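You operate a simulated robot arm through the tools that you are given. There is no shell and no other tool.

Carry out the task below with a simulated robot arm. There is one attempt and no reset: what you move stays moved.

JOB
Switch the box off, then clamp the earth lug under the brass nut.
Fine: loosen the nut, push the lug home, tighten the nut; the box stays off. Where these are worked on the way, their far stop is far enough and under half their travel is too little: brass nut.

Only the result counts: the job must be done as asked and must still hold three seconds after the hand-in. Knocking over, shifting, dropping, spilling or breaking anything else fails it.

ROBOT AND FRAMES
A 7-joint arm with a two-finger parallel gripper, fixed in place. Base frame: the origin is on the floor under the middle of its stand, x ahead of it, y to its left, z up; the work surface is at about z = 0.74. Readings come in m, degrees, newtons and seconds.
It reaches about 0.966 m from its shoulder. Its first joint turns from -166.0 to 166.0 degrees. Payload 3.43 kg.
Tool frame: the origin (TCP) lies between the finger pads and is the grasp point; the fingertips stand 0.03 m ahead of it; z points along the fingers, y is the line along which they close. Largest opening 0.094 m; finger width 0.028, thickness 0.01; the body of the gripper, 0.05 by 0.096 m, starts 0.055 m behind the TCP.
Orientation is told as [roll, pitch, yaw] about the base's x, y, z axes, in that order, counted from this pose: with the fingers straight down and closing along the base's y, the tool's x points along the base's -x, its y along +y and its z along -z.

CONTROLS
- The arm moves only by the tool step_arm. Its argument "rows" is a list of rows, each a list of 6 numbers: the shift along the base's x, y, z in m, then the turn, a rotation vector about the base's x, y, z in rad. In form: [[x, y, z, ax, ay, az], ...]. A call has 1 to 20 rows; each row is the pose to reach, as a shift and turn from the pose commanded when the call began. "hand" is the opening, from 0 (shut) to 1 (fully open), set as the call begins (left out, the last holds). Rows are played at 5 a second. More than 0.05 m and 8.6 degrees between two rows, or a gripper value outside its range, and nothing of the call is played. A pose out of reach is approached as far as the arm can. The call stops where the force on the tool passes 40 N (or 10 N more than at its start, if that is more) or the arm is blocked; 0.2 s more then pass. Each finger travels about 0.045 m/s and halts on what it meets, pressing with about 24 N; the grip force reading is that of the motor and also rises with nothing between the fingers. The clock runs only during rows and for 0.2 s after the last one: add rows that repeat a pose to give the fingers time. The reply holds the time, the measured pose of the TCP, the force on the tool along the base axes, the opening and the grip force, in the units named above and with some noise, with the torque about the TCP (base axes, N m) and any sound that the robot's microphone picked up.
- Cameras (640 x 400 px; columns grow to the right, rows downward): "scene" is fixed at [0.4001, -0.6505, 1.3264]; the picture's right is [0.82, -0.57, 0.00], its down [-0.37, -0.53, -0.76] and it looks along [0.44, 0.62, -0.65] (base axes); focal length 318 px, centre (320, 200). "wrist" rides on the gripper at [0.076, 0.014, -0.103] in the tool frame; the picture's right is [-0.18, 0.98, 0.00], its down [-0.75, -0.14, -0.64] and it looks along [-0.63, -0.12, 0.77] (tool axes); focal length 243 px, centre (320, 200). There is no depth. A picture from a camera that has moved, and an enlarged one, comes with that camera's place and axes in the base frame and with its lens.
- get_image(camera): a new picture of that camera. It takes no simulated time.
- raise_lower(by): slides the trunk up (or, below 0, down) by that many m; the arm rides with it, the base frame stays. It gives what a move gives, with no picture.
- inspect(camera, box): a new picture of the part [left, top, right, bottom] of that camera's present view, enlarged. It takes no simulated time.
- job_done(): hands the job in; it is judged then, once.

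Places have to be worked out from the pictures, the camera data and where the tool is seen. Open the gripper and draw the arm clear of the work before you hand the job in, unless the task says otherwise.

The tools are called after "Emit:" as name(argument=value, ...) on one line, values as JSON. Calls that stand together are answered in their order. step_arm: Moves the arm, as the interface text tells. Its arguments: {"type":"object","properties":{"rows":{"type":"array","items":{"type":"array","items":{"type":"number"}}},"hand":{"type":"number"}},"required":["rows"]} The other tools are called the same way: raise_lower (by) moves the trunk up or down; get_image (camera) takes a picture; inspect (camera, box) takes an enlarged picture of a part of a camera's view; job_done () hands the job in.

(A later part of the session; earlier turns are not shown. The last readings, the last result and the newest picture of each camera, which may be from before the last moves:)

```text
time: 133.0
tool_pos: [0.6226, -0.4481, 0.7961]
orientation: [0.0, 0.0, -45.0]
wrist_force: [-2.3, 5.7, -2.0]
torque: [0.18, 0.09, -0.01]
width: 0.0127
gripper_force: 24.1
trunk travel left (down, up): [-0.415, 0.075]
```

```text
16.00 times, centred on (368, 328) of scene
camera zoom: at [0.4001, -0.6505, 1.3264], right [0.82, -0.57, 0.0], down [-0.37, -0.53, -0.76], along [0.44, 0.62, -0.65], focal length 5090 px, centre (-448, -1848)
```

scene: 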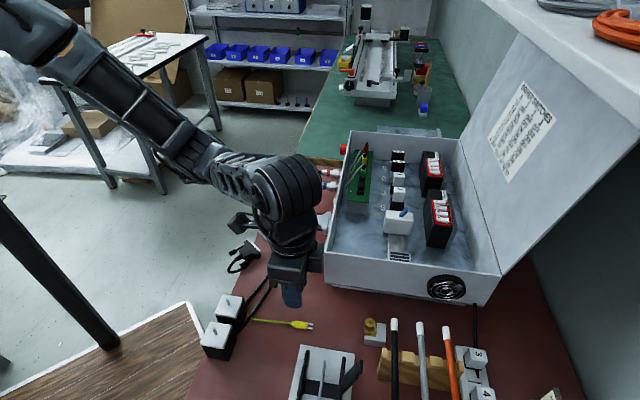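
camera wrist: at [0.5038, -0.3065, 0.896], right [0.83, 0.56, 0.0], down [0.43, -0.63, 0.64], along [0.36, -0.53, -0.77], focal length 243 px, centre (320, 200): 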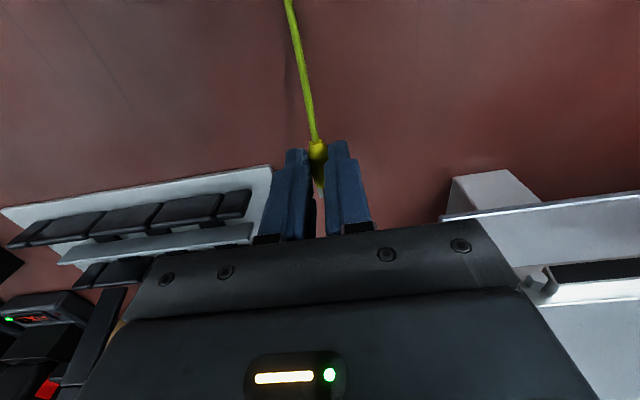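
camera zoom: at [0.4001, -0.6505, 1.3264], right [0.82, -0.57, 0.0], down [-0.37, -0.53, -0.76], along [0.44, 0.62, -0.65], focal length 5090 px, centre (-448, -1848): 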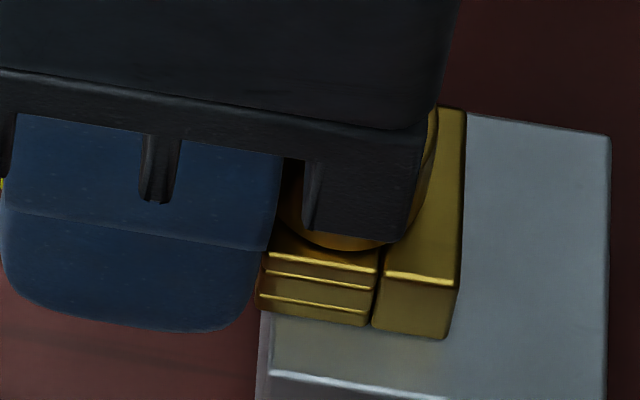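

Light contact, about 6 N along the push. I'll ease back 0.4 mm to zero the load and then release.

Emit:
step_arm(rows=[[-0.0004, 0.0004, 0, 0, 0, 0], [-0.0004, 0.0004, 0, 0, 0, 0], [-0.0004, 0.0004, 0, 0, 0, 0]])

Emit:
step_arm(rows=[[0, 0, 0, 0, 0, 0], [0, 0, 0, 0, 0, 0]], hand=0.16)

Emit:
inspect(camera="wrist", box=[300, 160, 350, 220])

Emit:
step_arm(rows=[[0, 0, 0, 0, 0, 0], [0, 0, 0, 0, 0, 0]], hand=0.3)

Emit:
inspect(camera="wrist", box=[250, 100, 410, 240])

```text
time: 133.8
tool_pos: [0.6229, -0.4465, 0.7941]
orientation: [-0.1, 0.0, -45.0]
wrist_force: [-2.0, 0.9, -0.4]
torque: [0.03, 0.03, -0.02]
width: 0.0126
gripper_force: 23.8
trunk travel left (down, up): [-0.415, 0.075]
```

```text
time: 134.4
tool_pos: [0.6235, -0.4461, 0.7963]
orientation: [0.1, 0.0, -45.0]
wrist_force: [0.4, -0.6, 1.2]
torque: [0.0, 0.0, -0.01]
width: 0.0151
gripper_force: 0.0
trunk travel left (down, up): [-0.415, 0.075]
```

```text
6.67 times, centred on (325, 190) of wrist
camera zoom: at [0.5802, -0.3819, 0.8969], right [0.82, 0.57, 0.0], down [0.43, -0.63, 0.64], along [0.36, -0.53, -0.77], focal length 1618 px, centre (287, 267)
```

zoom: 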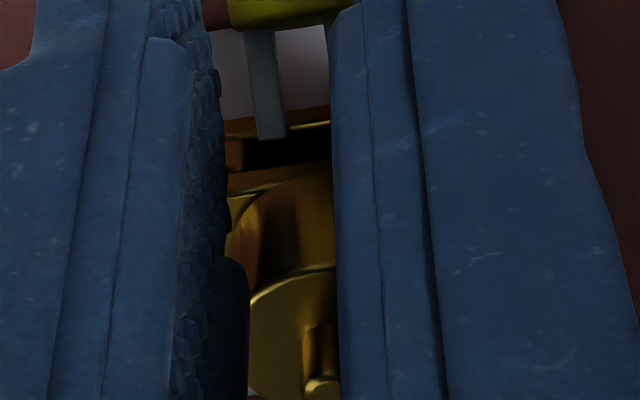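

```text
time: 135.0
tool_pos: [0.6247, -0.447, 0.7951]
orientation: [0.0, 0.0, -44.9]
wrist_force: [0.3, -0.1, -0.8]
torque: [0.0, -0.03, -0.02]
width: 0.0283
gripper_force: 0.1
trunk travel left (down, up): [-0.415, 0.075]
```

```text
2.86 times, centred on (330, 170) of wrist
camera zoom: at [0.5801, -0.3819, 0.8968], right [0.82, 0.57, 0.0], down [0.43, -0.63, 0.64], along [0.36, -0.53, -0.77], focal length 693 px, centre (291, 286)
```

zoom: 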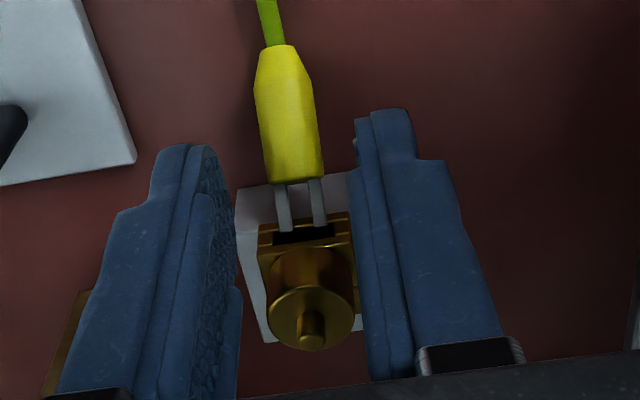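

With no load the cable pulls the lug straight back out. The earlier tilted releases did hold, so I'll deliberately insert level, then tilt it nose-up slightly so it jams against the slot before I let go. First I regrip, withdraw and re-level it on the bench.

Emit:
step_arm(rows=[[-0.004, 0.004, -0.001, 0, 0, 0], [-0.0084, 0.0084, -0.003, 0, 0, 0], [-0.0084, 0.0084, -0.003, 0, 0, 0]])

Emit:
step_arm(rows=[[0, 0, 0, 0, 0, 0], [0, 0, 0, 0, 0, 0], [0, 0, 0, 0, 0, 0]], hand=0.05)

Emit:
step_arm(rows=[[-0.004, 0.004, 0, 0, 0, 0], [-0.01, 0.01, 0, 0, 0, 0], [-0.016, 0.016, 0, 0, 0, 0], [-0.018, 0.018, -0.005, 0, 0, 0], [-0.018, 0.018, -0.01, 0, 0, 0], [-0.018, 0.018, -0.014, 0, 0, 0], [-0.018, 0.018, -0.017, 0, 0, 0], [-0.018, 0.018, -0.017, 0, 0, 0]])

Emit:
inspect(camera="scene", box=[320, 305, 390, 345])

```text
time: 135.8
tool_pos: [0.6153, -0.4385, 0.7909]
orientation: [0.0, 0.1, -44.9]
wrist_force: [0.6, 0.4, -0.5]
torque: [-0.02, 0.06, -0.01]
width: 0.0283
gripper_force: 0.1
trunk travel left (down, up): [-0.415, 0.075]
```

```text
time: 136.6
tool_pos: [0.6141, -0.4377, 0.7914]
orientation: [0.0, 0.0, -45.0]
wrist_force: [0.0, 0.6, 0.7]
torque: [-0.01, 0.0, -0.01]
width: 0.0122
gripper_force: 24.4
trunk travel left (down, up): [-0.415, 0.075]
```

```text
time: 138.4
tool_pos: [0.5984, -0.4194, 0.775]
orientation: [0.0, 0.0, -45.0]
wrist_force: [0.5, 1.6, 18.6]
torque: [0.01, -0.06, 0.0]
width: 0.0123
gripper_force: 24.2
trunk travel left (down, up): [-0.415, 0.075]
```

```text
9.14 times, centred on (355, 325) of scene
camera zoom: at [0.4001, -0.6505, 1.3264], right [0.82, -0.57, 0.0], down [-0.37, -0.53, -0.76], along [0.44, 0.62, -0.65], focal length 2909 px, centre (0, -943)
```

zoom: 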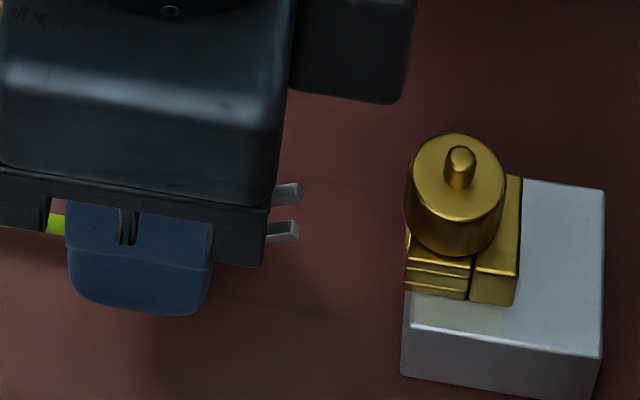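

Emit:
step_arm(rows=[[0, 0, 0, 0, 0, 0], [0, 0, 0, 0, 0, 0], [0, 0, 0, 0, 0, 0]], hand=0.32)

Emit:
inspect(camera="wrist", box=[250, 100, 410, 240])

Emit:
inspect(camera="scene", box=[200, 280, 400, 370])

```text
time: 139.2
tool_pos: [0.598, -0.4222, 0.7748]
orientation: [-0.1, 0.0, -44.9]
wrist_force: [0.0, 0.2, 0.4]
torque: [-0.02, 0.0, 0.01]
width: 0.0301
gripper_force: 0.0
trunk travel left (down, up): [-0.415, 0.075]
```

```text
2.86 times, centred on (330, 170) of wrist
camera zoom: at [0.5543, -0.356, 0.8765], right [0.82, 0.57, 0.0], down [0.43, -0.63, 0.64], along [0.36, -0.53, -0.77], focal length 693 px, centre (291, 286)
```

zoom: 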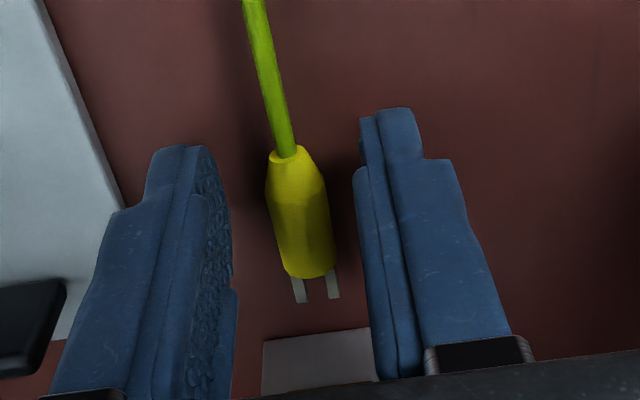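

```text
3.20 times, centred on (300, 325) of scene
camera zoom: at [0.4001, -0.6505, 1.3264], right [0.82, -0.57, 0.0], down [-0.37, -0.53, -0.76], along [0.44, 0.62, -0.65], focal length 1018 px, centre (384, -200)
```

zoom: 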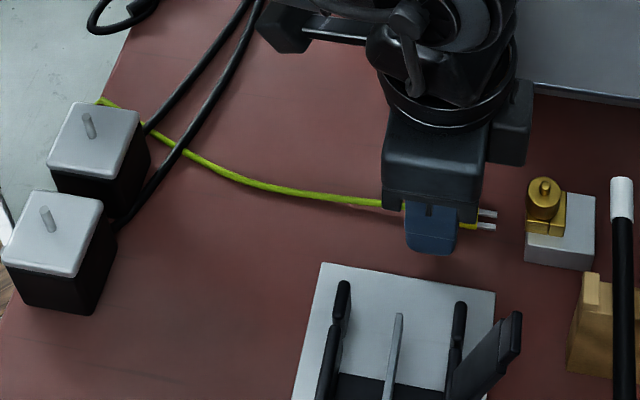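

On the bench the released lug stays put, so the cable's pull is small. I'll regrip it, then lift it over the nut and overshoot 3 cm forward to draw some cable slack, before coming back down to the slot line.

Emit:
step_arm(rows=[[0.0025, -0.0025, 0, 0, 0, 0], [0.005, -0.005, 0, 0, 0, 0], [0.005, -0.005, 0, 0, 0, 0]])

Emit:
step_arm(rows=[[0, 0, 0, 0, 0, 0], [0, 0, 0, 0, 0, 0], [0, 0, 0, 0, 0, 0]], hand=0.05)

Emit:
step_arm(rows=[[0, 0, 0.015, 0, 0, 0], [0, 0, 0.03, 0, 0, 0], [0, 0, 0.05, 0, 0, 0], [0, 0, 0.07, 0, 0, 0], [0.01, -0.01, 0.075, 0, 0, 0], [0.02, -0.02, 0.075, 0, 0, 0], [0.03, -0.03, 0.075, 0, 0, 0], [0.04, -0.04, 0.075, 0, 0, 0], [0.04, -0.04, 0.075, 0, 0, 0]])

Emit:
get_image(camera="scene")

```text
time: 140.0
tool_pos: [0.6025, -0.4272, 0.7731]
orientation: [0.0, 0.0, -45.0]
wrist_force: [-0.4, 0.3, 0.5]
torque: [-0.02, -0.02, 0.0]
width: 0.0298
gripper_force: 0.1
trunk travel left (down, up): [-0.415, 0.075]
```

```text
time: 140.8
tool_pos: [0.6007, -0.4254, 0.773]
orientation: [0.0, 0.0, -45.0]
wrist_force: [-0.1, 0.1, 0.0]
torque: [-0.04, -0.03, -0.01]
width: 0.0123
gripper_force: 24.2
trunk travel left (down, up): [-0.415, 0.075]
```

```text
time: 142.8
tool_pos: [0.6405, -0.4652, 0.8522]
orientation: [0.1, 0.0, -45.0]
wrist_force: [0.6, -0.5, 0.2]
torque: [0.0, -0.01, 0.0]
width: 0.0127
gripper_force: 24.2
trunk travel left (down, up): [-0.415, 0.075]
```

```text
taken
```

scene: 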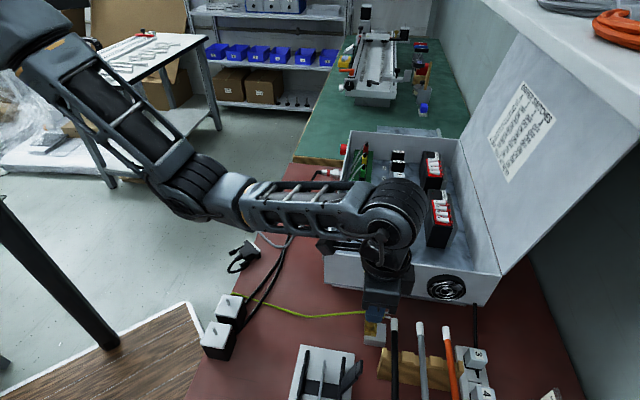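

No strain on the cable. Now back to just before the slot and down to slot height, then check alignment.

Emit:
step_arm(rows=[[-0.01, 0.01, 0, 0, 0, 0], [-0.02, 0.02, 0, 0, 0, 0], [-0.0298, 0.0298, -0.005, 0, 0, 0], [-0.0298, 0.0298, -0.02, 0, 0, 0], [-0.0298, 0.0298, -0.035, 0, 0, 0], [-0.0298, 0.0298, -0.048, 0, 0, 0], [-0.0298, 0.0298, -0.0535, 0, 0, 0], [-0.0298, 0.0298, -0.0535, 0, 0, 0]])

Emit:
inspect(camera="wrist", box=[310, 182, 330, 207])

Emit:
inspect(camera="scene", box=[358, 320, 378, 336])

Emit:
inspect(camera="scene", box=[200, 280, 400, 370])

```text
time: 144.6
tool_pos: [0.6129, -0.4364, 0.7949]
orientation: [0.0, -0.1, -45.1]
wrist_force: [-0.2, -1.2, -0.1]
torque: [-0.02, -0.04, 0.01]
width: 0.0125
gripper_force: 23.9
trunk travel left (down, up): [-0.415, 0.075]
```

```text
16.00 times, centred on (320, 194) of wrist
camera zoom: at [0.5695, -0.3716, 0.8977], right [0.82, 0.57, 0.0], down [0.43, -0.63, 0.64], along [0.36, -0.53, -0.77], focal length 3882 px, centre (320, 288)
```

zoom: 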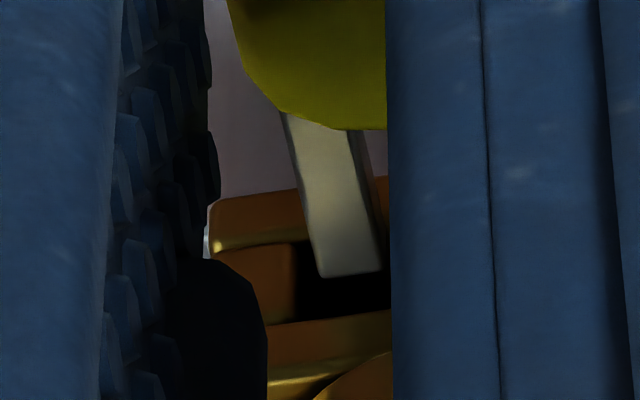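

```text
16.00 times, centred on (368, 328) of scene
camera zoom: at [0.4001, -0.6505, 1.3264], right [0.82, -0.57, 0.0], down [-0.37, -0.53, -0.76], along [0.44, 0.62, -0.65], focal length 5090 px, centre (-448, -1848)
```

zoom: 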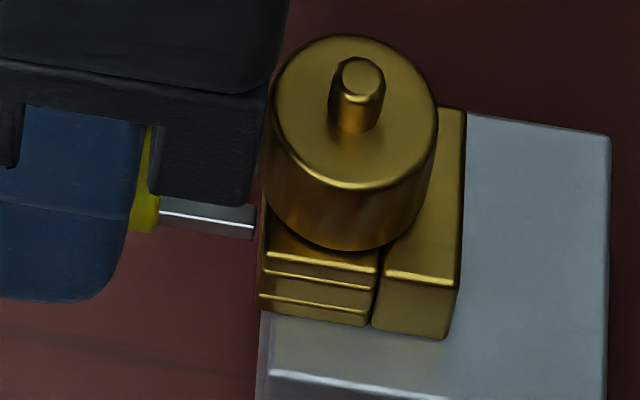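

```text
3.20 times, centred on (300, 325) of scene
camera zoom: at [0.4001, -0.6505, 1.3264], right [0.82, -0.57, 0.0], down [-0.37, -0.53, -0.76], along [0.44, 0.62, -0.65], focal length 1018 px, centre (384, -200)
```

zoom: 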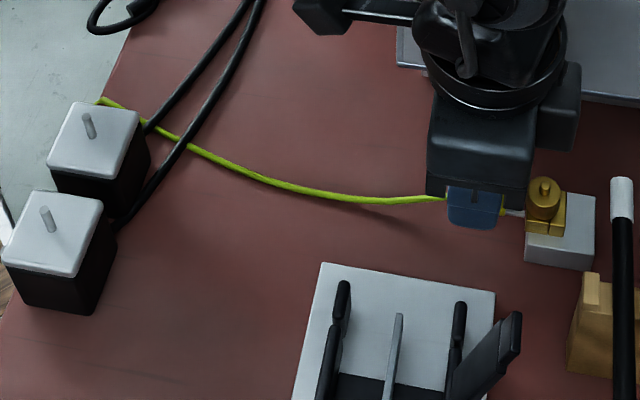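

Aligned within 0.3 mm vertically and centred sideways. Inserting 12 mm.

Emit:
step_arm(rows=[[0.0014, -0.0014, 0, 0, 0, 0], [0.0028, -0.0028, 0, 0, 0, 0], [0.0042, -0.0042, 0, 0, 0, 0], [0.0056, -0.0056, 0, 0, 0, 0], [0.007, -0.007, 0, 0, 0, 0], [0.0082, -0.0082, 0, 0, 0, 0], [0.0082, -0.0082, 0, 0, 0, 0]])

Emit:
inspect(camera="scene", box=[358, 320, 378, 336])

```text
time: 146.2
tool_pos: [0.62, -0.4446, 0.7958]
orientation: [0.0, 0.2, -45.0]
wrist_force: [-7.0, 6.1, -0.4]
torque: [0.1, 0.15, 0.01]
width: 0.0127
gripper_force: 23.9
trunk travel left (down, up): [-0.415, 0.075]
```

```text
16.00 times, centred on (368, 328) of scene
camera zoom: at [0.4001, -0.6505, 1.3264], right [0.82, -0.57, 0.0], down [-0.37, -0.53, -0.76], along [0.44, 0.62, -0.65], focal length 5090 px, centre (-448, -1848)
```

zoom: 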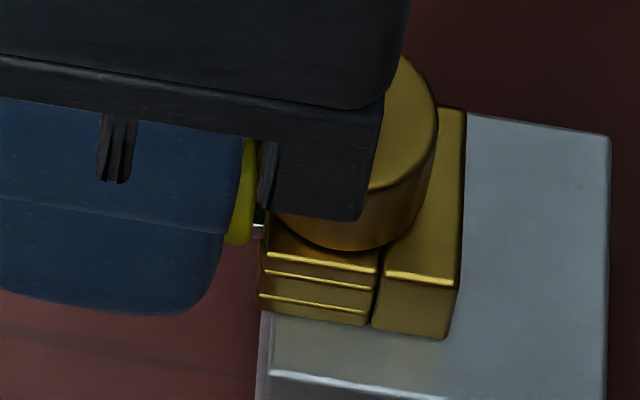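

Emit:
step_arm(rows=[[0, 0, -0.0005, 0, 0, 0], [0.0004, -0.0004, -0.0006, 0, 0, 0], [0.0008, -0.0008, -0.0006, 0, 0, 0], [0.0008, -0.0008, -0.0006, 0, 0, 0]])

Emit:
inspect(camera="scene", box=[358, 320, 378, 336])

Emit:
inspect(camera="wrist", box=[310, 182, 330, 207])

```text
time: 147.2
tool_pos: [0.6208, -0.4441, 0.7957]
orientation: [-0.1, 0.2, -45.0]
wrist_force: [-6.9, 6.7, -6.5]
torque: [0.13, 0.08, -0.03]
width: 0.0125
gripper_force: 24.2
trunk travel left (down, up): [-0.415, 0.075]
```

```text
16.00 times, centred on (368, 328) of scene
camera zoom: at [0.4001, -0.6505, 1.3264], right [0.82, -0.57, 0.0], down [-0.37, -0.53, -0.76], along [0.44, 0.62, -0.65], focal length 5090 px, centre (-448, -1848)
```

zoom: 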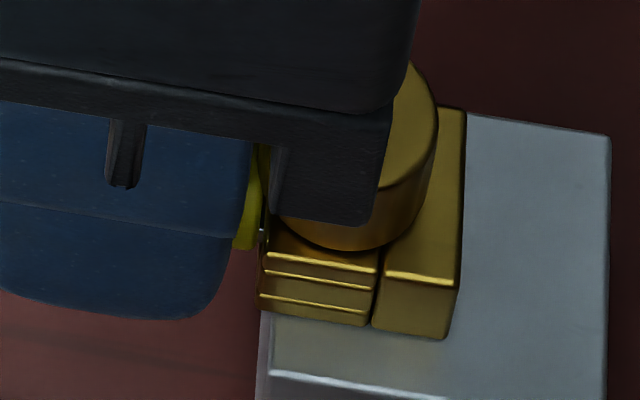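

```text
16.00 times, centred on (320, 194) of wrist
camera zoom: at [0.5779, -0.3799, 0.8976], right [0.83, 0.56, 0.0], down [0.43, -0.63, 0.64], along [0.36, -0.53, -0.77], focal length 3882 px, centre (320, 288)
```

zoom: 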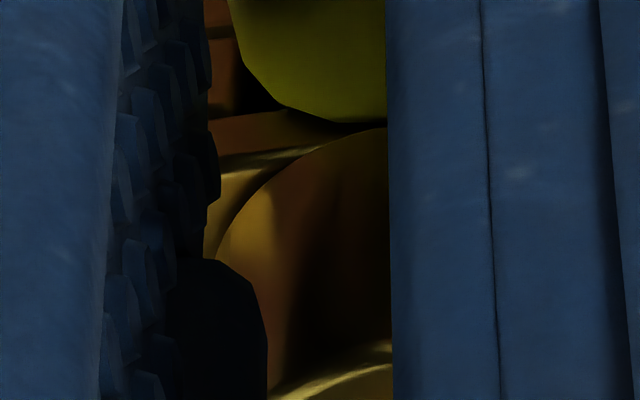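

Gap is down to about 0.5 mm. Now I rotate the tool nose-up about the slot mouth by about 11° so the prongs wedge between floor and roof before I release.

Emit:
step_arm(rows=[[-0.0011, 0.0011, -0.001, -0.034, -0.034, 0], [-0.0022, 0.0022, -0.002, -0.068, -0.068, 0], [-0.0022, 0.0022, -0.002, -0.068, -0.068, 0]])

Emit:
inspect(camera="scene", box=[358, 320, 378, 336])

Emit:
step_arm(rows=[[-0.0011, 0.0011, -0.0011, -0.034, -0.034, 0], [-0.0022, 0.0022, -0.0023, -0.068, -0.068, 0], [-0.0022, 0.0022, -0.0023, -0.068, -0.068, 0]])

Emit:
inspect(camera="scene", box=[358, 320, 378, 336])

```text
time: 148.0
tool_pos: [0.6188, -0.4424, 0.7931]
orientation: [0.0, -5.6, -45.1]
wrist_force: [0.0, 0.8, 0.2]
torque: [0.01, -0.01, 0.01]
width: 0.0124
gripper_force: 24.0
trunk travel left (down, up): [-0.415, 0.075]
```

```text
16.00 times, centred on (368, 328) of scene
camera zoom: at [0.4001, -0.6505, 1.3264], right [0.82, -0.57, 0.0], down [-0.37, -0.53, -0.76], along [0.44, 0.62, -0.65], focal length 5090 px, centre (-448, -1848)
```

zoom: 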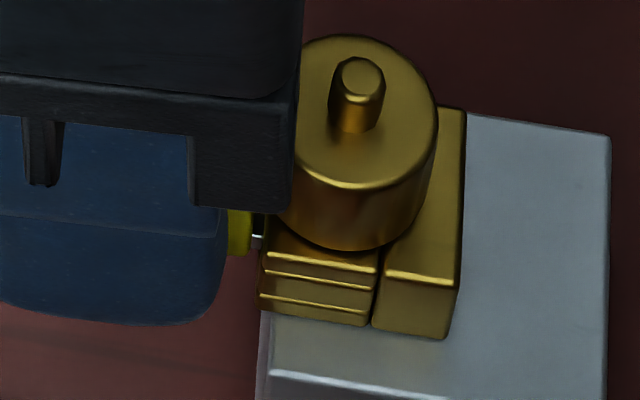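

```text
time: 148.8
tool_pos: [0.6184, -0.4402, 0.7921]
orientation: [0.0, -11.1, -45.1]
wrist_force: [0.1, -0.2, 3.3]
torque: [-0.07, -0.03, 0.02]
width: 0.0127
gripper_force: 24.1
trunk travel left (down, up): [-0.415, 0.075]
```

```text
16.00 times, centred on (368, 328) of scene
camera zoom: at [0.4001, -0.6505, 1.3264], right [0.82, -0.57, 0.0], down [-0.37, -0.53, -0.76], along [0.44, 0.62, -0.65], focal length 5090 px, centre (-448, -1848)
```

zoom: 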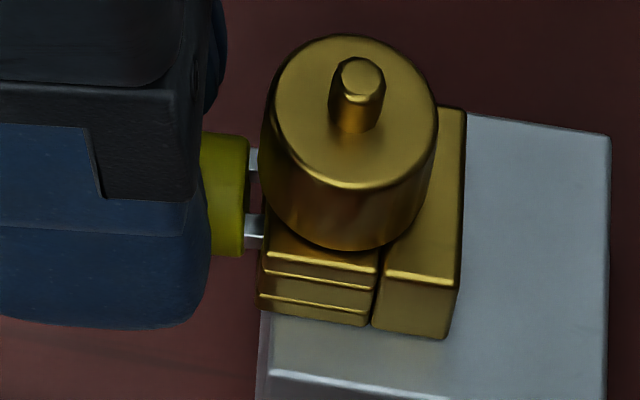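

Tilted 11°, but the pivot moved it back to about a 2.5 mm gap. Pushing forward again in this tilted pose until light contact.

Emit:
step_arm(rows=[[0.0004, -0.0004, 0, 0, 0, 0], [0.0008, -0.0008, 0, 0, 0, 0], [0.0012, -0.0012, 0.0002, 0, 0, 0], [0.0012, -0.0012, 0.0002, 0, 0, 0]])

Emit:
inspect(camera="scene", box=[358, 320, 378, 336])

```text
time: 149.8
tool_pos: [0.618, -0.4411, 0.7922]
orientation: [0.0, -11.1, -45.0]
wrist_force: [-1.9, 2.7, 2.5]
torque: [-0.02, 0.02, 0.01]
width: 0.0125
gripper_force: 24.4
trunk travel left (down, up): [-0.415, 0.075]
```

```text
16.00 times, centred on (368, 328) of scene
camera zoom: at [0.4001, -0.6505, 1.3264], right [0.82, -0.57, 0.0], down [-0.37, -0.53, -0.76], along [0.44, 0.62, -0.65], focal length 5090 px, centre (-448, -1848)
```

zoom: 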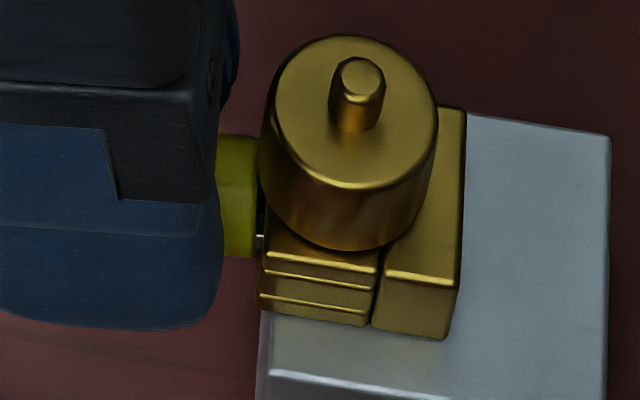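

Gap is about 1 mm with almost no force. I'll add 2° more tilt to bring the tips against the roof, with a touch more push.

Emit:
step_arm(rows=[[-0.0001, 0.0001, -0.0005, -0.0124, -0.0124, 0], [-0.0001, 0.0001, -0.0009, -0.0247, -0.0247, 0], [0.0003, -0.0003, -0.0009, -0.0247, -0.0247, 0], [0.0003, -0.0003, -0.0009, -0.0247, -0.0247, 0]])

Emit:
inspect(camera="scene", box=[358, 320, 378, 336])

```text
time: 150.8
tool_pos: [0.6176, -0.442, 0.7905]
orientation: [0.0, -13.0, -45.0]
wrist_force: [-7.7, 7.6, 2.9]
torque: [0.19, 0.22, 0.01]
width: 0.0125
gripper_force: 24.2
trunk travel left (down, up): [-0.415, 0.075]
```

```text
16.00 times, centred on (368, 328) of scene
camera zoom: at [0.4001, -0.6505, 1.3264], right [0.82, -0.57, 0.0], down [-0.37, -0.53, -0.76], along [0.44, 0.62, -0.65], focal length 5090 px, centre (-448, -1848)
```

zoom: 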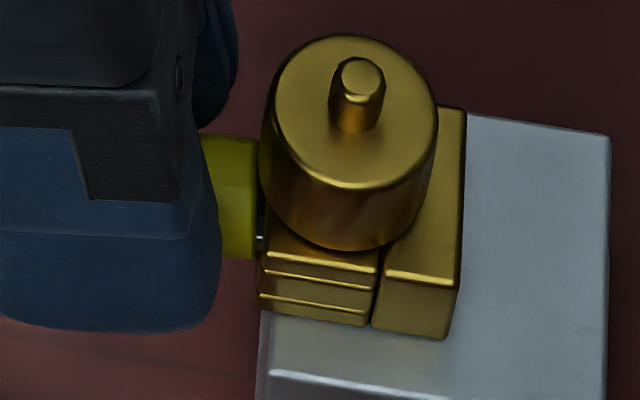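

Contact at 11 N. Unloading most of it, then releasing carefully.

Emit:
step_arm(rows=[[-0.0003, 0.0003, 0, 0, 0, 0], [-0.0005, 0.0005, 0, 0, 0, 0], [-0.0005, 0.0005, 0, 0, 0, 0]])

Emit:
step_arm(rows=[[0, 0, 0, 0, 0, 0], [0, 0, 0, 0, 0, 0], [0, 0, 0, 0, 0, 0]], hand=0.2)

Emit:
inspect(camera="scene", box=[358, 320, 378, 336])

```text
time: 151.6
tool_pos: [0.6189, -0.4407, 0.7909]
orientation: [0.0, -13.1, -45.0]
wrist_force: [-9.9, 7.7, 3.3]
torque: [0.16, 0.21, -0.03]
width: 0.0127
gripper_force: 24.2
trunk travel left (down, up): [-0.415, 0.075]
```

```text
time: 152.4
tool_pos: [0.6182, -0.4414, 0.7903]
orientation: [0.0, -13.1, -44.9]
wrist_force: [-0.8, 0.2, 0.5]
torque: [-0.03, -0.01, -0.01]
width: 0.0188
gripper_force: 0.1
trunk travel left (down, up): [-0.415, 0.075]
```

```text
16.00 times, centred on (368, 328) of scene
camera zoom: at [0.4001, -0.6505, 1.3264], right [0.82, -0.57, 0.0], down [-0.37, -0.53, -0.76], along [0.44, 0.62, -0.65], focal length 5090 px, centre (-448, -1848)
```

zoom: 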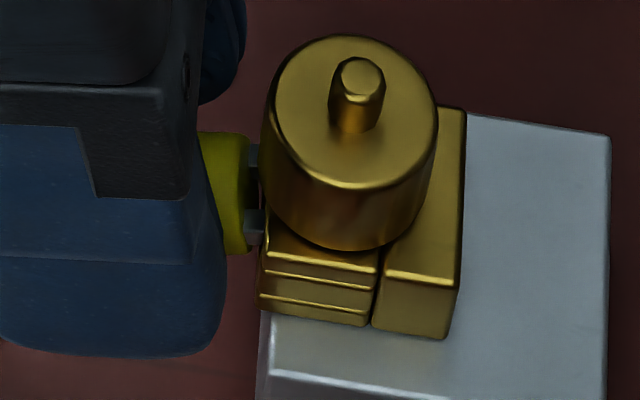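

After release it settled again at about a 2.3 mm gap with the tail drooped. The body's lower front corner rests against the block, so it is in as far as it can hang. I'll retreat and see whether tightening the nut levels and clamps it.

Emit:
step_arm(rows=[[0, 0, 0, 0, 0, 0], [0, 0, 0, 0, 0, 0], [-0.002, 0.002, 0.015, 0, 0, 0], [-0.005, 0.005, 0.03, 0, 0, 0], [-0.008, 0.008, 0.05, 0, 0, 0], [-0.01, 0.01, 0.07, 0.05, 0.05, 0], [-0.01, 0.01, 0.085, 0.1, 0.1, 0], [-0.01, 0.01, 0.095, 0.1605, 0.1605, 0], [-0.01, 0.01, 0.095, 0.1605, 0.1605, 0]], hand=0.32)

Emit:
inspect(camera="scene", box=[345, 312, 390, 342])

Emit:
get_image(camera="wrist")

```text
time: 154.4
tool_pos: [0.6077, -0.4328, 0.8855]
orientation: [0.0, 0.1, -44.9]
wrist_force: [0.7, -0.1, -1.2]
torque: [0.02, -0.02, -0.01]
width: 0.0297
gripper_force: 0.1
trunk travel left (down, up): [-0.415, 0.075]
```

```text
13.33 times, centred on (368, 327) of scene
camera zoom: at [0.4001, -0.6505, 1.3264], right [0.82, -0.57, 0.0], down [-0.37, -0.53, -0.76], along [0.44, 0.62, -0.65], focal length 4242 px, centre (-313, -1493)
```

zoom: 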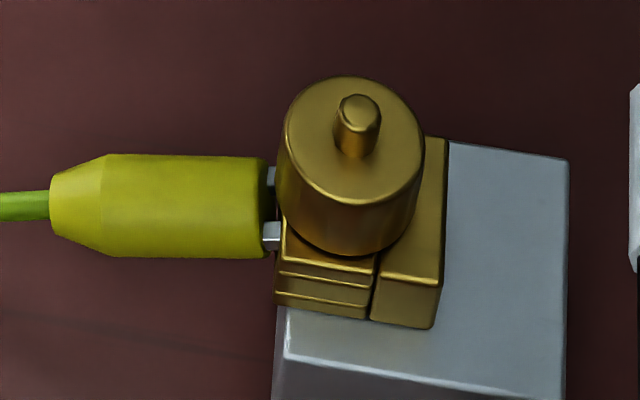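

```text
taken
camera wrist: at [0.5648, -0.3673, 0.9869], right [0.82, 0.57, 0.0], down [0.43, -0.63, 0.64], along [0.36, -0.53, -0.77], focal length 243 px, centre (320, 200)
```

wrist: 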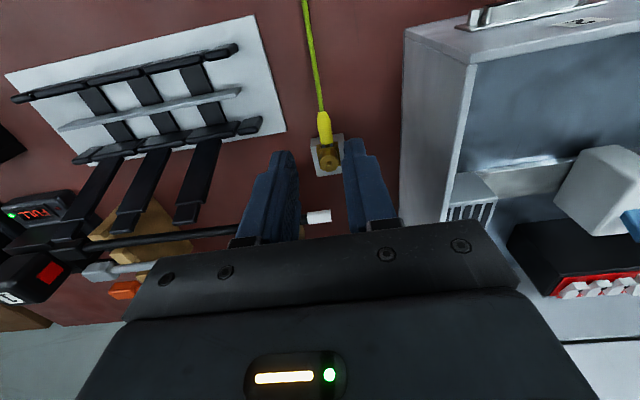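

The lug sits stable. Going back over the nut, yaw +25°, for the clockwise tightening strokes.

Emit:
step_arm(rows=[[0.006, -0.006, 0, 0, 0, 0.122], [0.012, -0.012, 0, 0, 0, 0.244], [0.018, -0.018, 0, 0, 0, 0.367], [0.024, -0.022, 0, 0, 0, 0.489], [0.028, -0.026, 0, 0, 0, 0.611], [0.0323, -0.03, 0, 0, 0, 0.733], [0.0323, -0.03, 0, 0, 0, 0.855], [0.0323, -0.03, 0, 0, 0, 0.978], [0.0323, -0.03, 0, 0, 0, 1.1], [0.0323, -0.03, 0, 0, 0, 1.222], [0.0323, -0.03, -0.03, 0, 0, 1.222], [0.0323, -0.03, -0.055, 0, 0, 1.222], [0.0323, -0.03, -0.055, 0, 0, 1.222]])

Emit:
inspect(camera="wrist", box=[260, 80, 400, 210])

```text
time: 157.2
tool_pos: [0.6416, -0.4619, 0.8313]
orientation: [0.0, 0.0, 25.1]
wrist_force: [-0.7, 0.0, 0.8]
torque: [0.04, 0.02, 0.0]
width: 0.0301
gripper_force: 0.2
trunk travel left (down, up): [-0.415, 0.075]
```

```text
3.08 times, centred on (330, 145) of wrist
camera zoom: at [0.5648, -0.4805, 0.9322], right [-0.25, 0.97, 0.0], down [0.74, 0.19, 0.64], along [0.62, 0.16, -0.77], focal length 746 px, centre (289, 369)
```

zoom: 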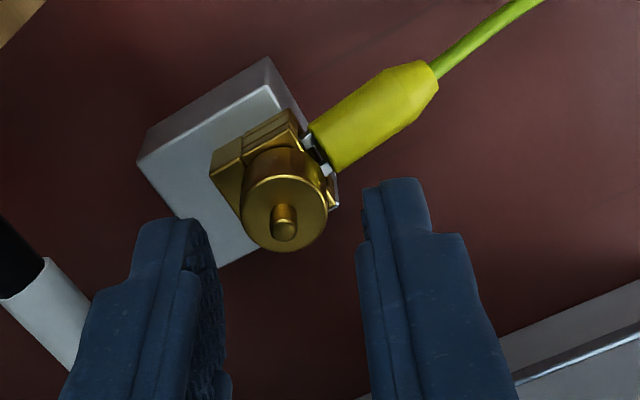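

Emit:
step_arm(rows=[[0.0005, -0.001, -0.01, 0, 0, 0], [0.0005, -0.001, -0.0215, 0, 0, 0], [0.0005, -0.001, -0.0215, 0, 0, 0]])

Emit:
step_arm(rows=[[0, 0, 0, 0, 0, 0], [0, 0, 0, 0, 0, 0], [0, 0, 0, 0, 0, 0]], hand=0.1)

Emit:
step_arm(rows=[[0, 0, 0, 0, 0, -0.13], [0, 0, 0, 0, 0, -0.26], [0, 0, 0, 0, 0, -0.39], [0, 0, 0, 0, 0, -0.52], [0, 0, 0, 0, 0, -0.65], [0, 0, 0, 0, 0, -0.78], [0, 0, 0, 0, 0, -0.91], [0, 0, 0, 0, 0, -1.04]])

Emit:
inspect(camera="wrist", box=[260, 80, 400, 210])

Emit:
inspect(camera="scene", box=[345, 312, 390, 342])

```text
time: 158.0
tool_pos: [0.6405, -0.4632, 0.8095]
orientation: [0.0, 0.0, 25.0]
wrist_force: [-0.8, 0.5, 0.2]
torque: [0.01, -0.01, 0.0]
width: 0.0299
gripper_force: 0.0
trunk travel left (down, up): [-0.415, 0.075]
```

```text
time: 158.8
tool_pos: [0.6408, -0.4634, 0.8109]
orientation: [0.0, 0.0, 25.1]
wrist_force: [-2.4, 3.8, 0.4]
torque: [0.17, -0.01, 0.03]
width: 0.0186
gripper_force: 45.0
trunk travel left (down, up): [-0.415, 0.075]
```

```text
time: 160.6
tool_pos: [0.641, -0.4623, 0.8103]
orientation: [-0.1, 0.0, -34.8]
wrist_force: [-5.6, -11.4, 6.8]
torque: [0.05, 0.63, 0.01]
width: 0.0187
gripper_force: 45.2
trunk travel left (down, up): [-0.415, 0.075]
```

```text
3.08 times, centred on (330, 145) of wrist
camera zoom: at [0.5861, -0.4072, 0.9115], right [0.71, 0.7, 0.0], down [0.54, -0.54, 0.64], along [0.45, -0.46, -0.77], focal length 746 px, centre (289, 369)
```

zoom: 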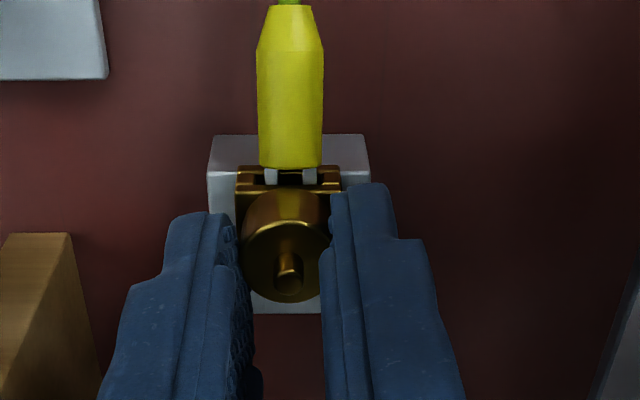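

```text
13.33 times, centred on (368, 327) of scene
camera zoom: at [0.4001, -0.6505, 1.3264], right [0.82, -0.57, 0.0], down [-0.37, -0.53, -0.76], along [0.44, 0.62, -0.65], focal length 4242 px, centre (-313, -1493)
```

zoom: 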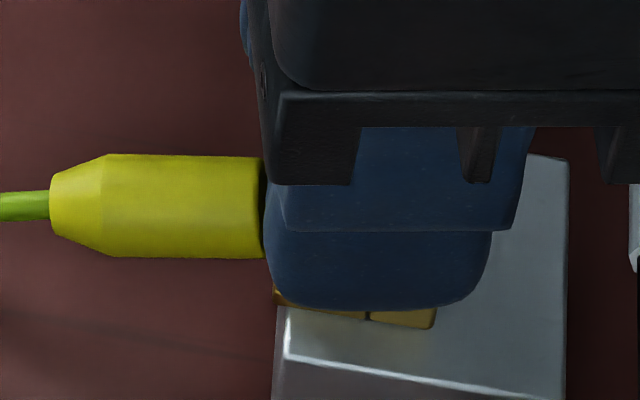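

60° clockwise, lug undisturbed. Continuing the stroke to about -95°.

Emit:
step_arm(rows=[[0, 0, 0, 0, 0, -0.13], [0, 0, 0, 0, 0, -0.26], [0, 0, 0, 0, 0, -0.39], [0, 0, 0, 0, 0, -0.52], [0, 0, 0, 0, 0, -0.65], [0, 0, 0, 0, 0, -0.78], [0, 0, 0, 0, 0, -0.91], [0, 0, 0, 0, 0, -1.04]])

Emit:
step_arm(rows=[[0, 0, 0, 0, 0, 0], [0, 0, 0, 0, 0, 0]], hand=0.28)

Emit:
inspect(camera="wrist", box=[260, 80, 400, 210])

Emit:
inspect(camera="scene", box=[345, 312, 390, 342])

```text
time: 162.4
tool_pos: [0.6394, -0.4631, 0.8111]
orientation: [-0.1, -0.2, -94.2]
wrist_force: [-9.6, -21.1, 13.3]
torque: [-1.04, 0.35, -0.02]
width: 0.0183
gripper_force: 45.1
trunk travel left (down, up): [-0.415, 0.075]
```

```text
time: 163.0
tool_pos: [0.6412, -0.4616, 0.8096]
orientation: [0.0, 0.1, -94.1]
wrist_force: [0.4, -0.4, 0.3]
torque: [0.02, -0.03, -0.01]
width: 0.0265
gripper_force: 0.1
trunk travel left (down, up): [-0.415, 0.075]
```

```text
3.08 times, centred on (330, 145) of wrist
camera zoom: at [0.6609, -0.3859, 0.9107], right [0.97, -0.25, 0.0], down [-0.19, -0.74, 0.64], along [-0.16, -0.62, -0.77], focal length 746 px, centre (289, 369)
```

zoom: 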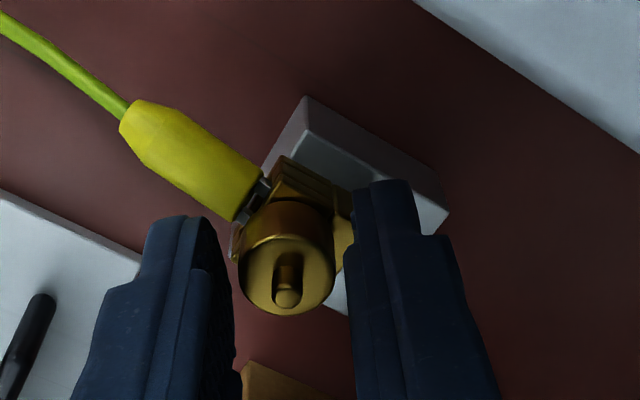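

```text
13.33 times, centred on (368, 327) of scene
camera zoom: at [0.4001, -0.6505, 1.3264], right [0.82, -0.57, 0.0], down [-0.37, -0.53, -0.76], along [0.44, 0.62, -0.65], focal length 4242 px, centre (-313, -1493)
```

zoom: 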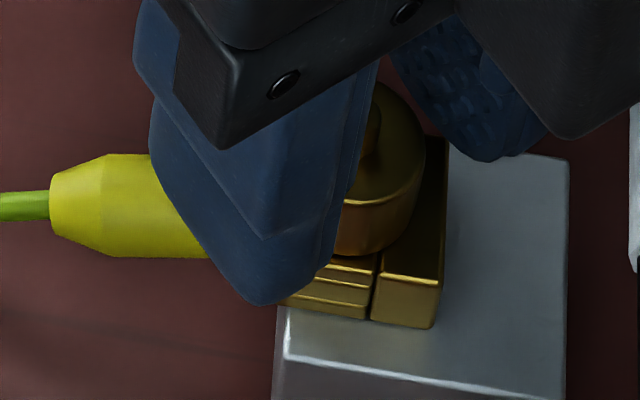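

The jaw itself doesn't move with the nut, so the droop would remain. The very first insertion locked level at a 0.8 mm gap because the prongs were slightly low and fully under. I'll reopen the nut to its loose stop and redo that insertion more carefully.

Emit:
step_arm(rows=[[-0.0005, -0.0005, 0, 0, 0, 0], [-0.0005, -0.0005, 0, 0, 0, 0], [-0.0005, -0.0005, 0, 0, 0, 0]], hand=0.1)

Emit:
step_arm(rows=[[0, 0, 0, 0, 0, 0.13], [0, 0, 0, 0, 0, 0.26], [0, 0, 0, 0, 0, 0.39], [0, 0, 0, 0, 0, 0.52], [0, 0, 0, 0, 0, 0.65], [0, 0, 0, 0, 0, 0.78], [0, 0, 0, 0, 0, 0.91], [0, 0, 0, 0, 0, 1.04], [0, 0, 0, 0, 0, 1.17], [0, 0, 0, 0, 0, 1.3], [0, 0, 0, 0, 0, 1.43], [0, 0, 0, 0, 0, 1.56], [0, 0, 0, 0, 0, 1.69], [0, 0, 0, 0, 0, 1.82], [0, 0, 0, 0, 0, 1.95], [0, 0, 0, 0, 0, 2.08], [0, 0, 0, 0, 0, 2.21]])

Emit:
inspect(camera="scene", box=[345, 312, 390, 342])

```text
time: 163.8
tool_pos: [0.6398, -0.4624, 0.8083]
orientation: [-0.1, 0.1, -94.2]
wrist_force: [1.8, 8.4, -6.8]
torque: [0.11, -0.14, 0.01]
width: 0.0183
gripper_force: 44.8
trunk travel left (down, up): [-0.415, 0.075]
```

```text
time: 167.4
tool_pos: [0.6389, -0.4645, 0.809]
orientation: [0.1, 0.0, 32.5]
wrist_force: [-26.5, 10.1, -2.6]
torque: [-0.14, 1.27, -0.29]
width: 0.0187
gripper_force: 44.9
trunk travel left (down, up): [-0.415, 0.075]
```

```text
13.33 times, centred on (368, 327) of scene
camera zoom: at [0.4001, -0.6505, 1.3264], right [0.82, -0.57, 0.0], down [-0.37, -0.53, -0.76], along [0.44, 0.62, -0.65], focal length 4242 px, centre (-313, -1493)
```

zoom: 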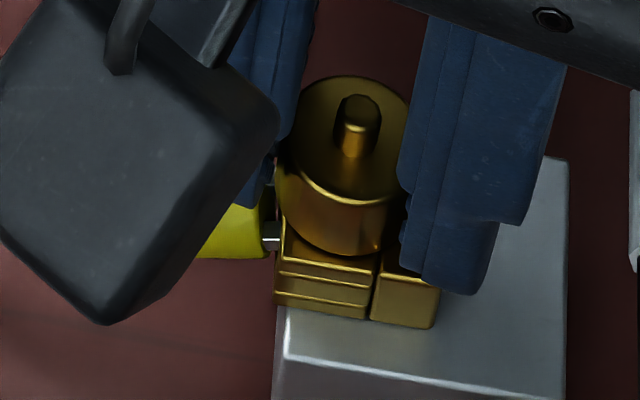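

Back at the loose stop (-0.29 N·m). Releasing the nut and returning to the lug.

Emit:
step_arm(rows=[[0, 0, 0, 0, 0, 0], [0, 0, 0, 0, 0, 0], [0, 0, 0.02, 0, 0, 0], [0, 0, 0.04, 0, 0, 0], [0, 0, 0.06, 0, 0, 0], [-0.005, 0.005, 0.075, 0, 0, -0.123], [-0.01, 0.01, 0.075, 0, 0, -0.246], [-0.015, 0.015, 0.075, 0, 0, -0.369], [-0.02, 0.02, 0.075, 0, 0, -0.492], [-0.02, 0.02, 0.075, 0, 0, -0.615], [-0.02, 0.02, 0.075, 0, 0, -0.738], [-0.02, 0.02, 0.075, 0, 0, -0.861], [-0.02, 0.02, 0.075, 0, 0, -0.984], [-0.02, 0.02, 0.075, 0, 0, -1.107], [-0.02, 0.02, 0.075, 0, 0, -1.23], [-0.02, 0.02, 0.075, 0, 0, -1.353], [-0.02, 0.02, 0.075, 0, 0, -1.353]], hand=0.32)

Emit:
inspect(camera="wrist", box=[270, 90, 380, 200])

```text
time: 171.0
tool_pos: [0.6213, -0.4437, 0.8836]
orientation: [0.0, 0.0, -45.1]
wrist_force: [-0.2, -0.9, 0.2]
torque: [-0.02, 0.01, 0.01]
width: 0.0299
gripper_force: 0.0
out of reach, approached as far as the arm can: row 6
trunk travel left (down, up): [-0.415, 0.075]
```

```text
3.64 times, centred on (325, 145) of wrist
camera zoom: at [0.5771, -0.3788, 0.9862], right [0.83, 0.56, 0.0], down [0.43, -0.63, 0.64], along [0.36, -0.53, -0.77], focal length 882 px, centre (302, 400)
```

zoom: 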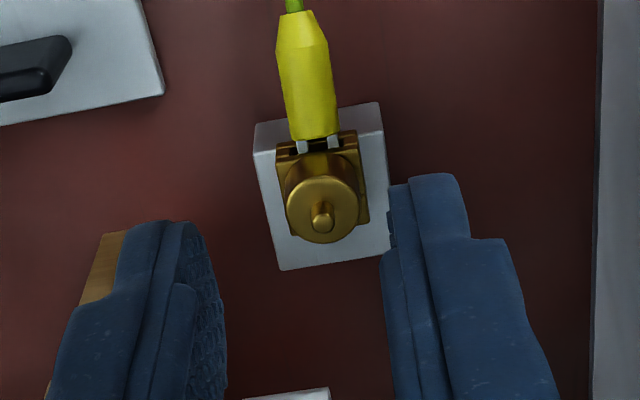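

Emit:
step_arm(rows=[[-0.0015, 0.0015, -0.02, 0, 0, 0], [-0.0015, 0.0015, -0.04, 0, 0, 0], [-0.0015, 0.0015, -0.06, 0, 0, 0], [-0.0015, 0.0015, -0.08, 0, 0, 0], [-0.0015, 0.0015, -0.092, 0, 0, 0], [-0.0015, 0.0015, -0.092, 0, 0, 0]])

Emit:
step_arm(rows=[[0, 0, 0, 0, 0, 0], [0, 0, 0, 0, 0, 0], [0, 0, 0, 0, 0, 0]], hand=0.05)

Emit:
step_arm(rows=[[-0.004, 0.004, 0, 0, 0, 0], [-0.01, 0.01, 0, 0, 0, 0], [-0.016, 0.016, 0, 0, 0, 0], [-0.022, 0.022, 0, 0, 0, 0], [-0.022, 0.022, -0.006, 0, 0, 0], [-0.022, 0.022, -0.012, 0, 0, 0], [-0.022, 0.022, -0.0165, 0, 0, 0], [-0.022, 0.022, -0.0165, 0, 0, 0]])

Emit:
step_arm(rows=[[0, 0, 0, 0, 0, 0], [0, 0, 0, 0, 0, 0], [0, 0, 0, 0, 0, 0]], hand=0.32)

Emit:
inspect(camera="wrist", box=[250, 100, 410, 240])

Emit:
inspect(camera="scene", box=[320, 305, 390, 345])

```text
time: 172.4
tool_pos: [0.6184, -0.4417, 0.7909]
orientation: [0.1, 0.0, -45.0]
wrist_force: [0.4, -0.1, 0.1]
torque: [0.05, 0.05, 0.05]
width: 0.03
gripper_force: 0.0
trunk travel left (down, up): [-0.415, 0.075]
```

```text
time: 173.2
tool_pos: [0.6178, -0.4406, 0.7919]
orientation: [0.0, 0.0, -45.0]
wrist_force: [0.1, -0.3, -1.8]
torque: [0.03, 0.06, -0.01]
width: 0.0126
gripper_force: 23.8
trunk travel left (down, up): [-0.415, 0.075]
```

```text
time: 175.0
tool_pos: [0.5974, -0.4203, 0.7772]
orientation: [0.0, -0.2, -45.0]
wrist_force: [1.3, -1.7, 19.2]
torque: [-0.06, -0.04, -0.03]
width: 0.0125
gripper_force: 23.5
trunk travel left (down, up): [-0.415, 0.075]
```

```text
time: 175.8
tool_pos: [0.5973, -0.419, 0.7753]
orientation: [0.0, 0.0, -45.0]
wrist_force: [-0.3, -0.2, -0.1]
torque: [0.05, 0.01, 0.04]
width: 0.03
gripper_force: 0.0
trunk travel left (down, up): [-0.415, 0.075]
```

```text
2.86 times, centred on (330, 170) of wrist
camera zoom: at [0.5535, -0.3543, 0.8773], right [0.83, 0.56, 0.0], down [0.43, -0.63, 0.64], along [0.36, -0.53, -0.77], focal length 693 px, centre (291, 286)
```

zoom: 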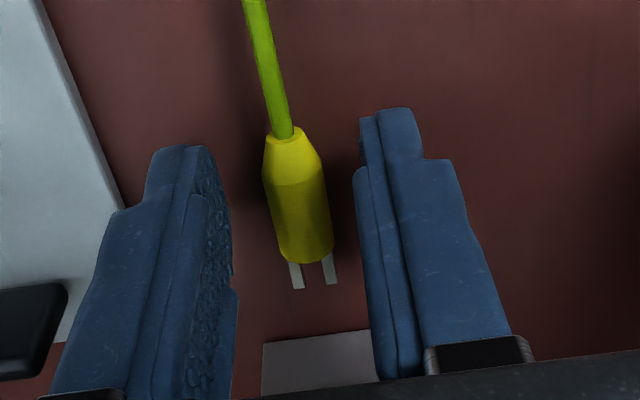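

```text
9.14 times, centred on (355, 325) of scene
camera zoom: at [0.4001, -0.6505, 1.3264], right [0.82, -0.57, 0.0], down [-0.37, -0.53, -0.76], along [0.44, 0.62, -0.65], focal length 2909 px, centre (0, -943)
```

zoom: 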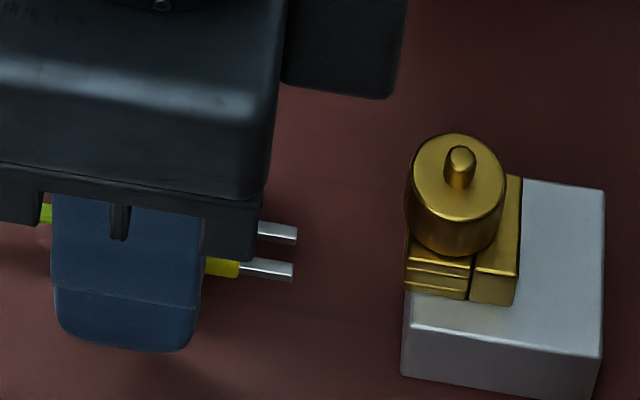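

Emit:
step_arm(rows=[[0.002, -0.002, 0, 0, 0, 0], [0.0039, -0.0039, -0.0008, 0, 0, 0], [0.0039, -0.0039, -0.0008, 0, 0, 0]])

Emit:
step_arm(rows=[[0, 0, 0, 0, 0, 0], [0, 0, 0, 0, 0, 0], [0, 0, 0, 0, 0, 0]], hand=0.05)

Emit:
step_arm(rows=[[0, 0, 0.006, 0, 0, 0], [0, 0, 0.013, 0, 0, 0], [0, 0, 0.0195, 0, 0, 0], [0.004, -0.004, 0.0195, 0, 0, 0], [0.008, -0.008, 0.0195, 0, 0, 0], [0.0122, -0.0122, 0.0195, 0, 0, 0], [0.0122, -0.0122, 0.0195, 0, 0, 0]])

Emit:
inspect(camera="wrist", box=[310, 182, 330, 207])

Emit:
inspect(camera="scene", box=[358, 320, 378, 336])

```text
time: 176.6
tool_pos: [0.6007, -0.423, 0.7756]
orientation: [0.0, 0.0, -45.0]
wrist_force: [-0.9, 0.6, -0.5]
torque: [0.0, -0.03, -0.03]
width: 0.0299
gripper_force: 0.0
trunk travel left (down, up): [-0.415, 0.075]
```

```text
time: 177.4
tool_pos: [0.6011, -0.4238, 0.7746]
orientation: [0.1, -0.1, -45.1]
wrist_force: [0.0, 0.1, -0.5]
torque: [0.01, -0.02, 0.01]
width: 0.0124
gripper_force: 23.2
trunk travel left (down, up): [-0.415, 0.075]
```

```text
time: 179.0
tool_pos: [0.6131, -0.4346, 0.7952]
orientation: [0.0, 0.1, -45.1]
wrist_force: [-0.3, -0.2, -0.5]
torque: [-0.02, 0.02, 0.04]
width: 0.0124
gripper_force: 24.1
trunk travel left (down, up): [-0.415, 0.075]
```

```text
16.00 times, centred on (320, 194) of wrist
camera zoom: at [0.5692, -0.3699, 0.8961], right [0.83, 0.56, 0.0], down [0.43, -0.63, 0.64], along [0.36, -0.53, -0.77], focal length 3882 px, centre (320, 288)
```

zoom: 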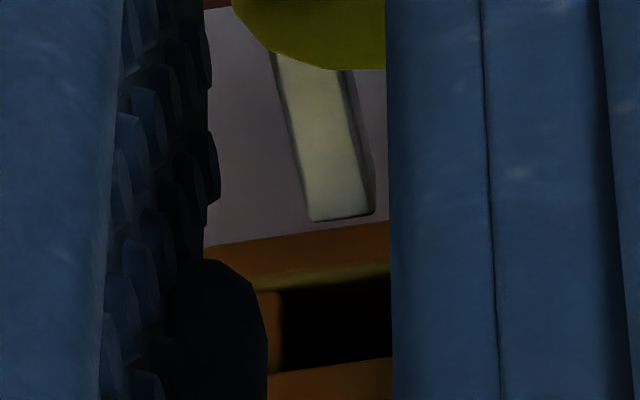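

```text
16.00 times, centred on (368, 328) of scene
camera zoom: at [0.4001, -0.6505, 1.3264], right [0.82, -0.57, 0.0], down [-0.37, -0.53, -0.76], along [0.44, 0.62, -0.65], focal length 5090 px, centre (-448, -1848)
```

zoom: 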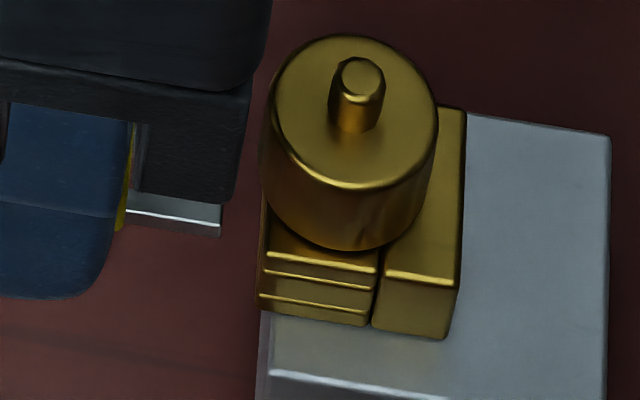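

Prongs are about 1.6 mm low and 0.6 mm right. I'll raise 1.2 mm (aiming slightly low, as in the first success), shift left 0.6 mm, and come to the slot mouth.

Emit:
step_arm(rows=[[-0.0004, -0.0004, 0.0012, 0, 0, 0], [0.001, -0.0018, 0.0012, 0, 0, 0], [0.0022, -0.003, 0.0012, 0, 0, 0], [0.0022, -0.003, 0.0012, 0, 0, 0]])

Emit:
inspect(camera="wrist", box=[310, 182, 330, 207])

Emit:
inspect(camera="scene", box=[358, 320, 378, 336])

```text
time: 180.0
tool_pos: [0.6162, -0.4391, 0.795]
orientation: [0.0, 0.0, -45.0]
wrist_force: [-1.5, 1.7, -0.5]
torque: [0.1, 0.05, 0.05]
width: 0.0124
gripper_force: 23.5
trunk travel left (down, up): [-0.415, 0.075]
```

```text
16.00 times, centred on (320, 194) of wrist
camera zoom: at [0.5723, -0.3734, 0.8967], right [0.83, 0.56, 0.0], down [0.43, -0.63, 0.64], along [0.36, -0.53, -0.77], focal length 3882 px, centre (320, 288)
```

zoom: 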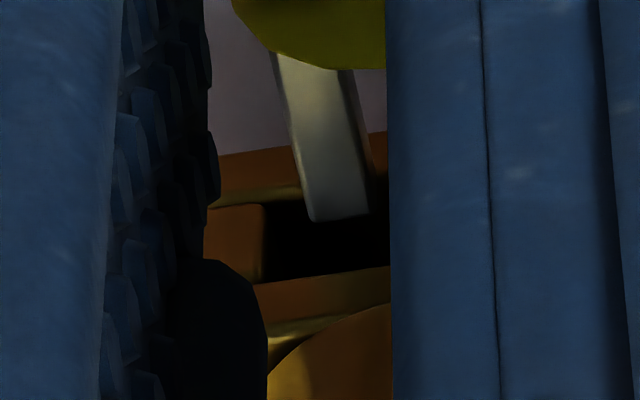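

```text
16.00 times, centred on (368, 328) of scene
camera zoom: at [0.4001, -0.6505, 1.3264], right [0.82, -0.57, 0.0], down [-0.37, -0.53, -0.76], along [0.44, 0.62, -0.65], focal length 5090 px, centre (-448, -1848)
```

zoom: 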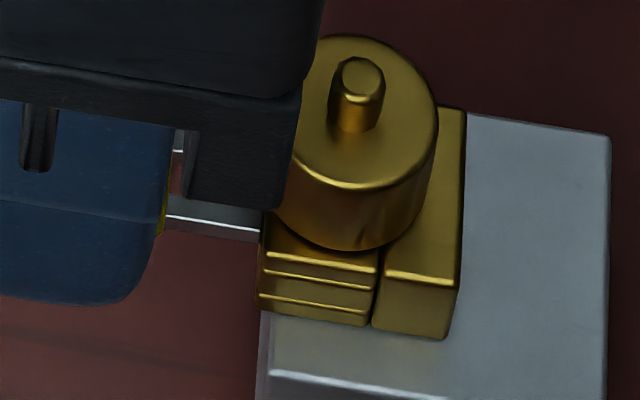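

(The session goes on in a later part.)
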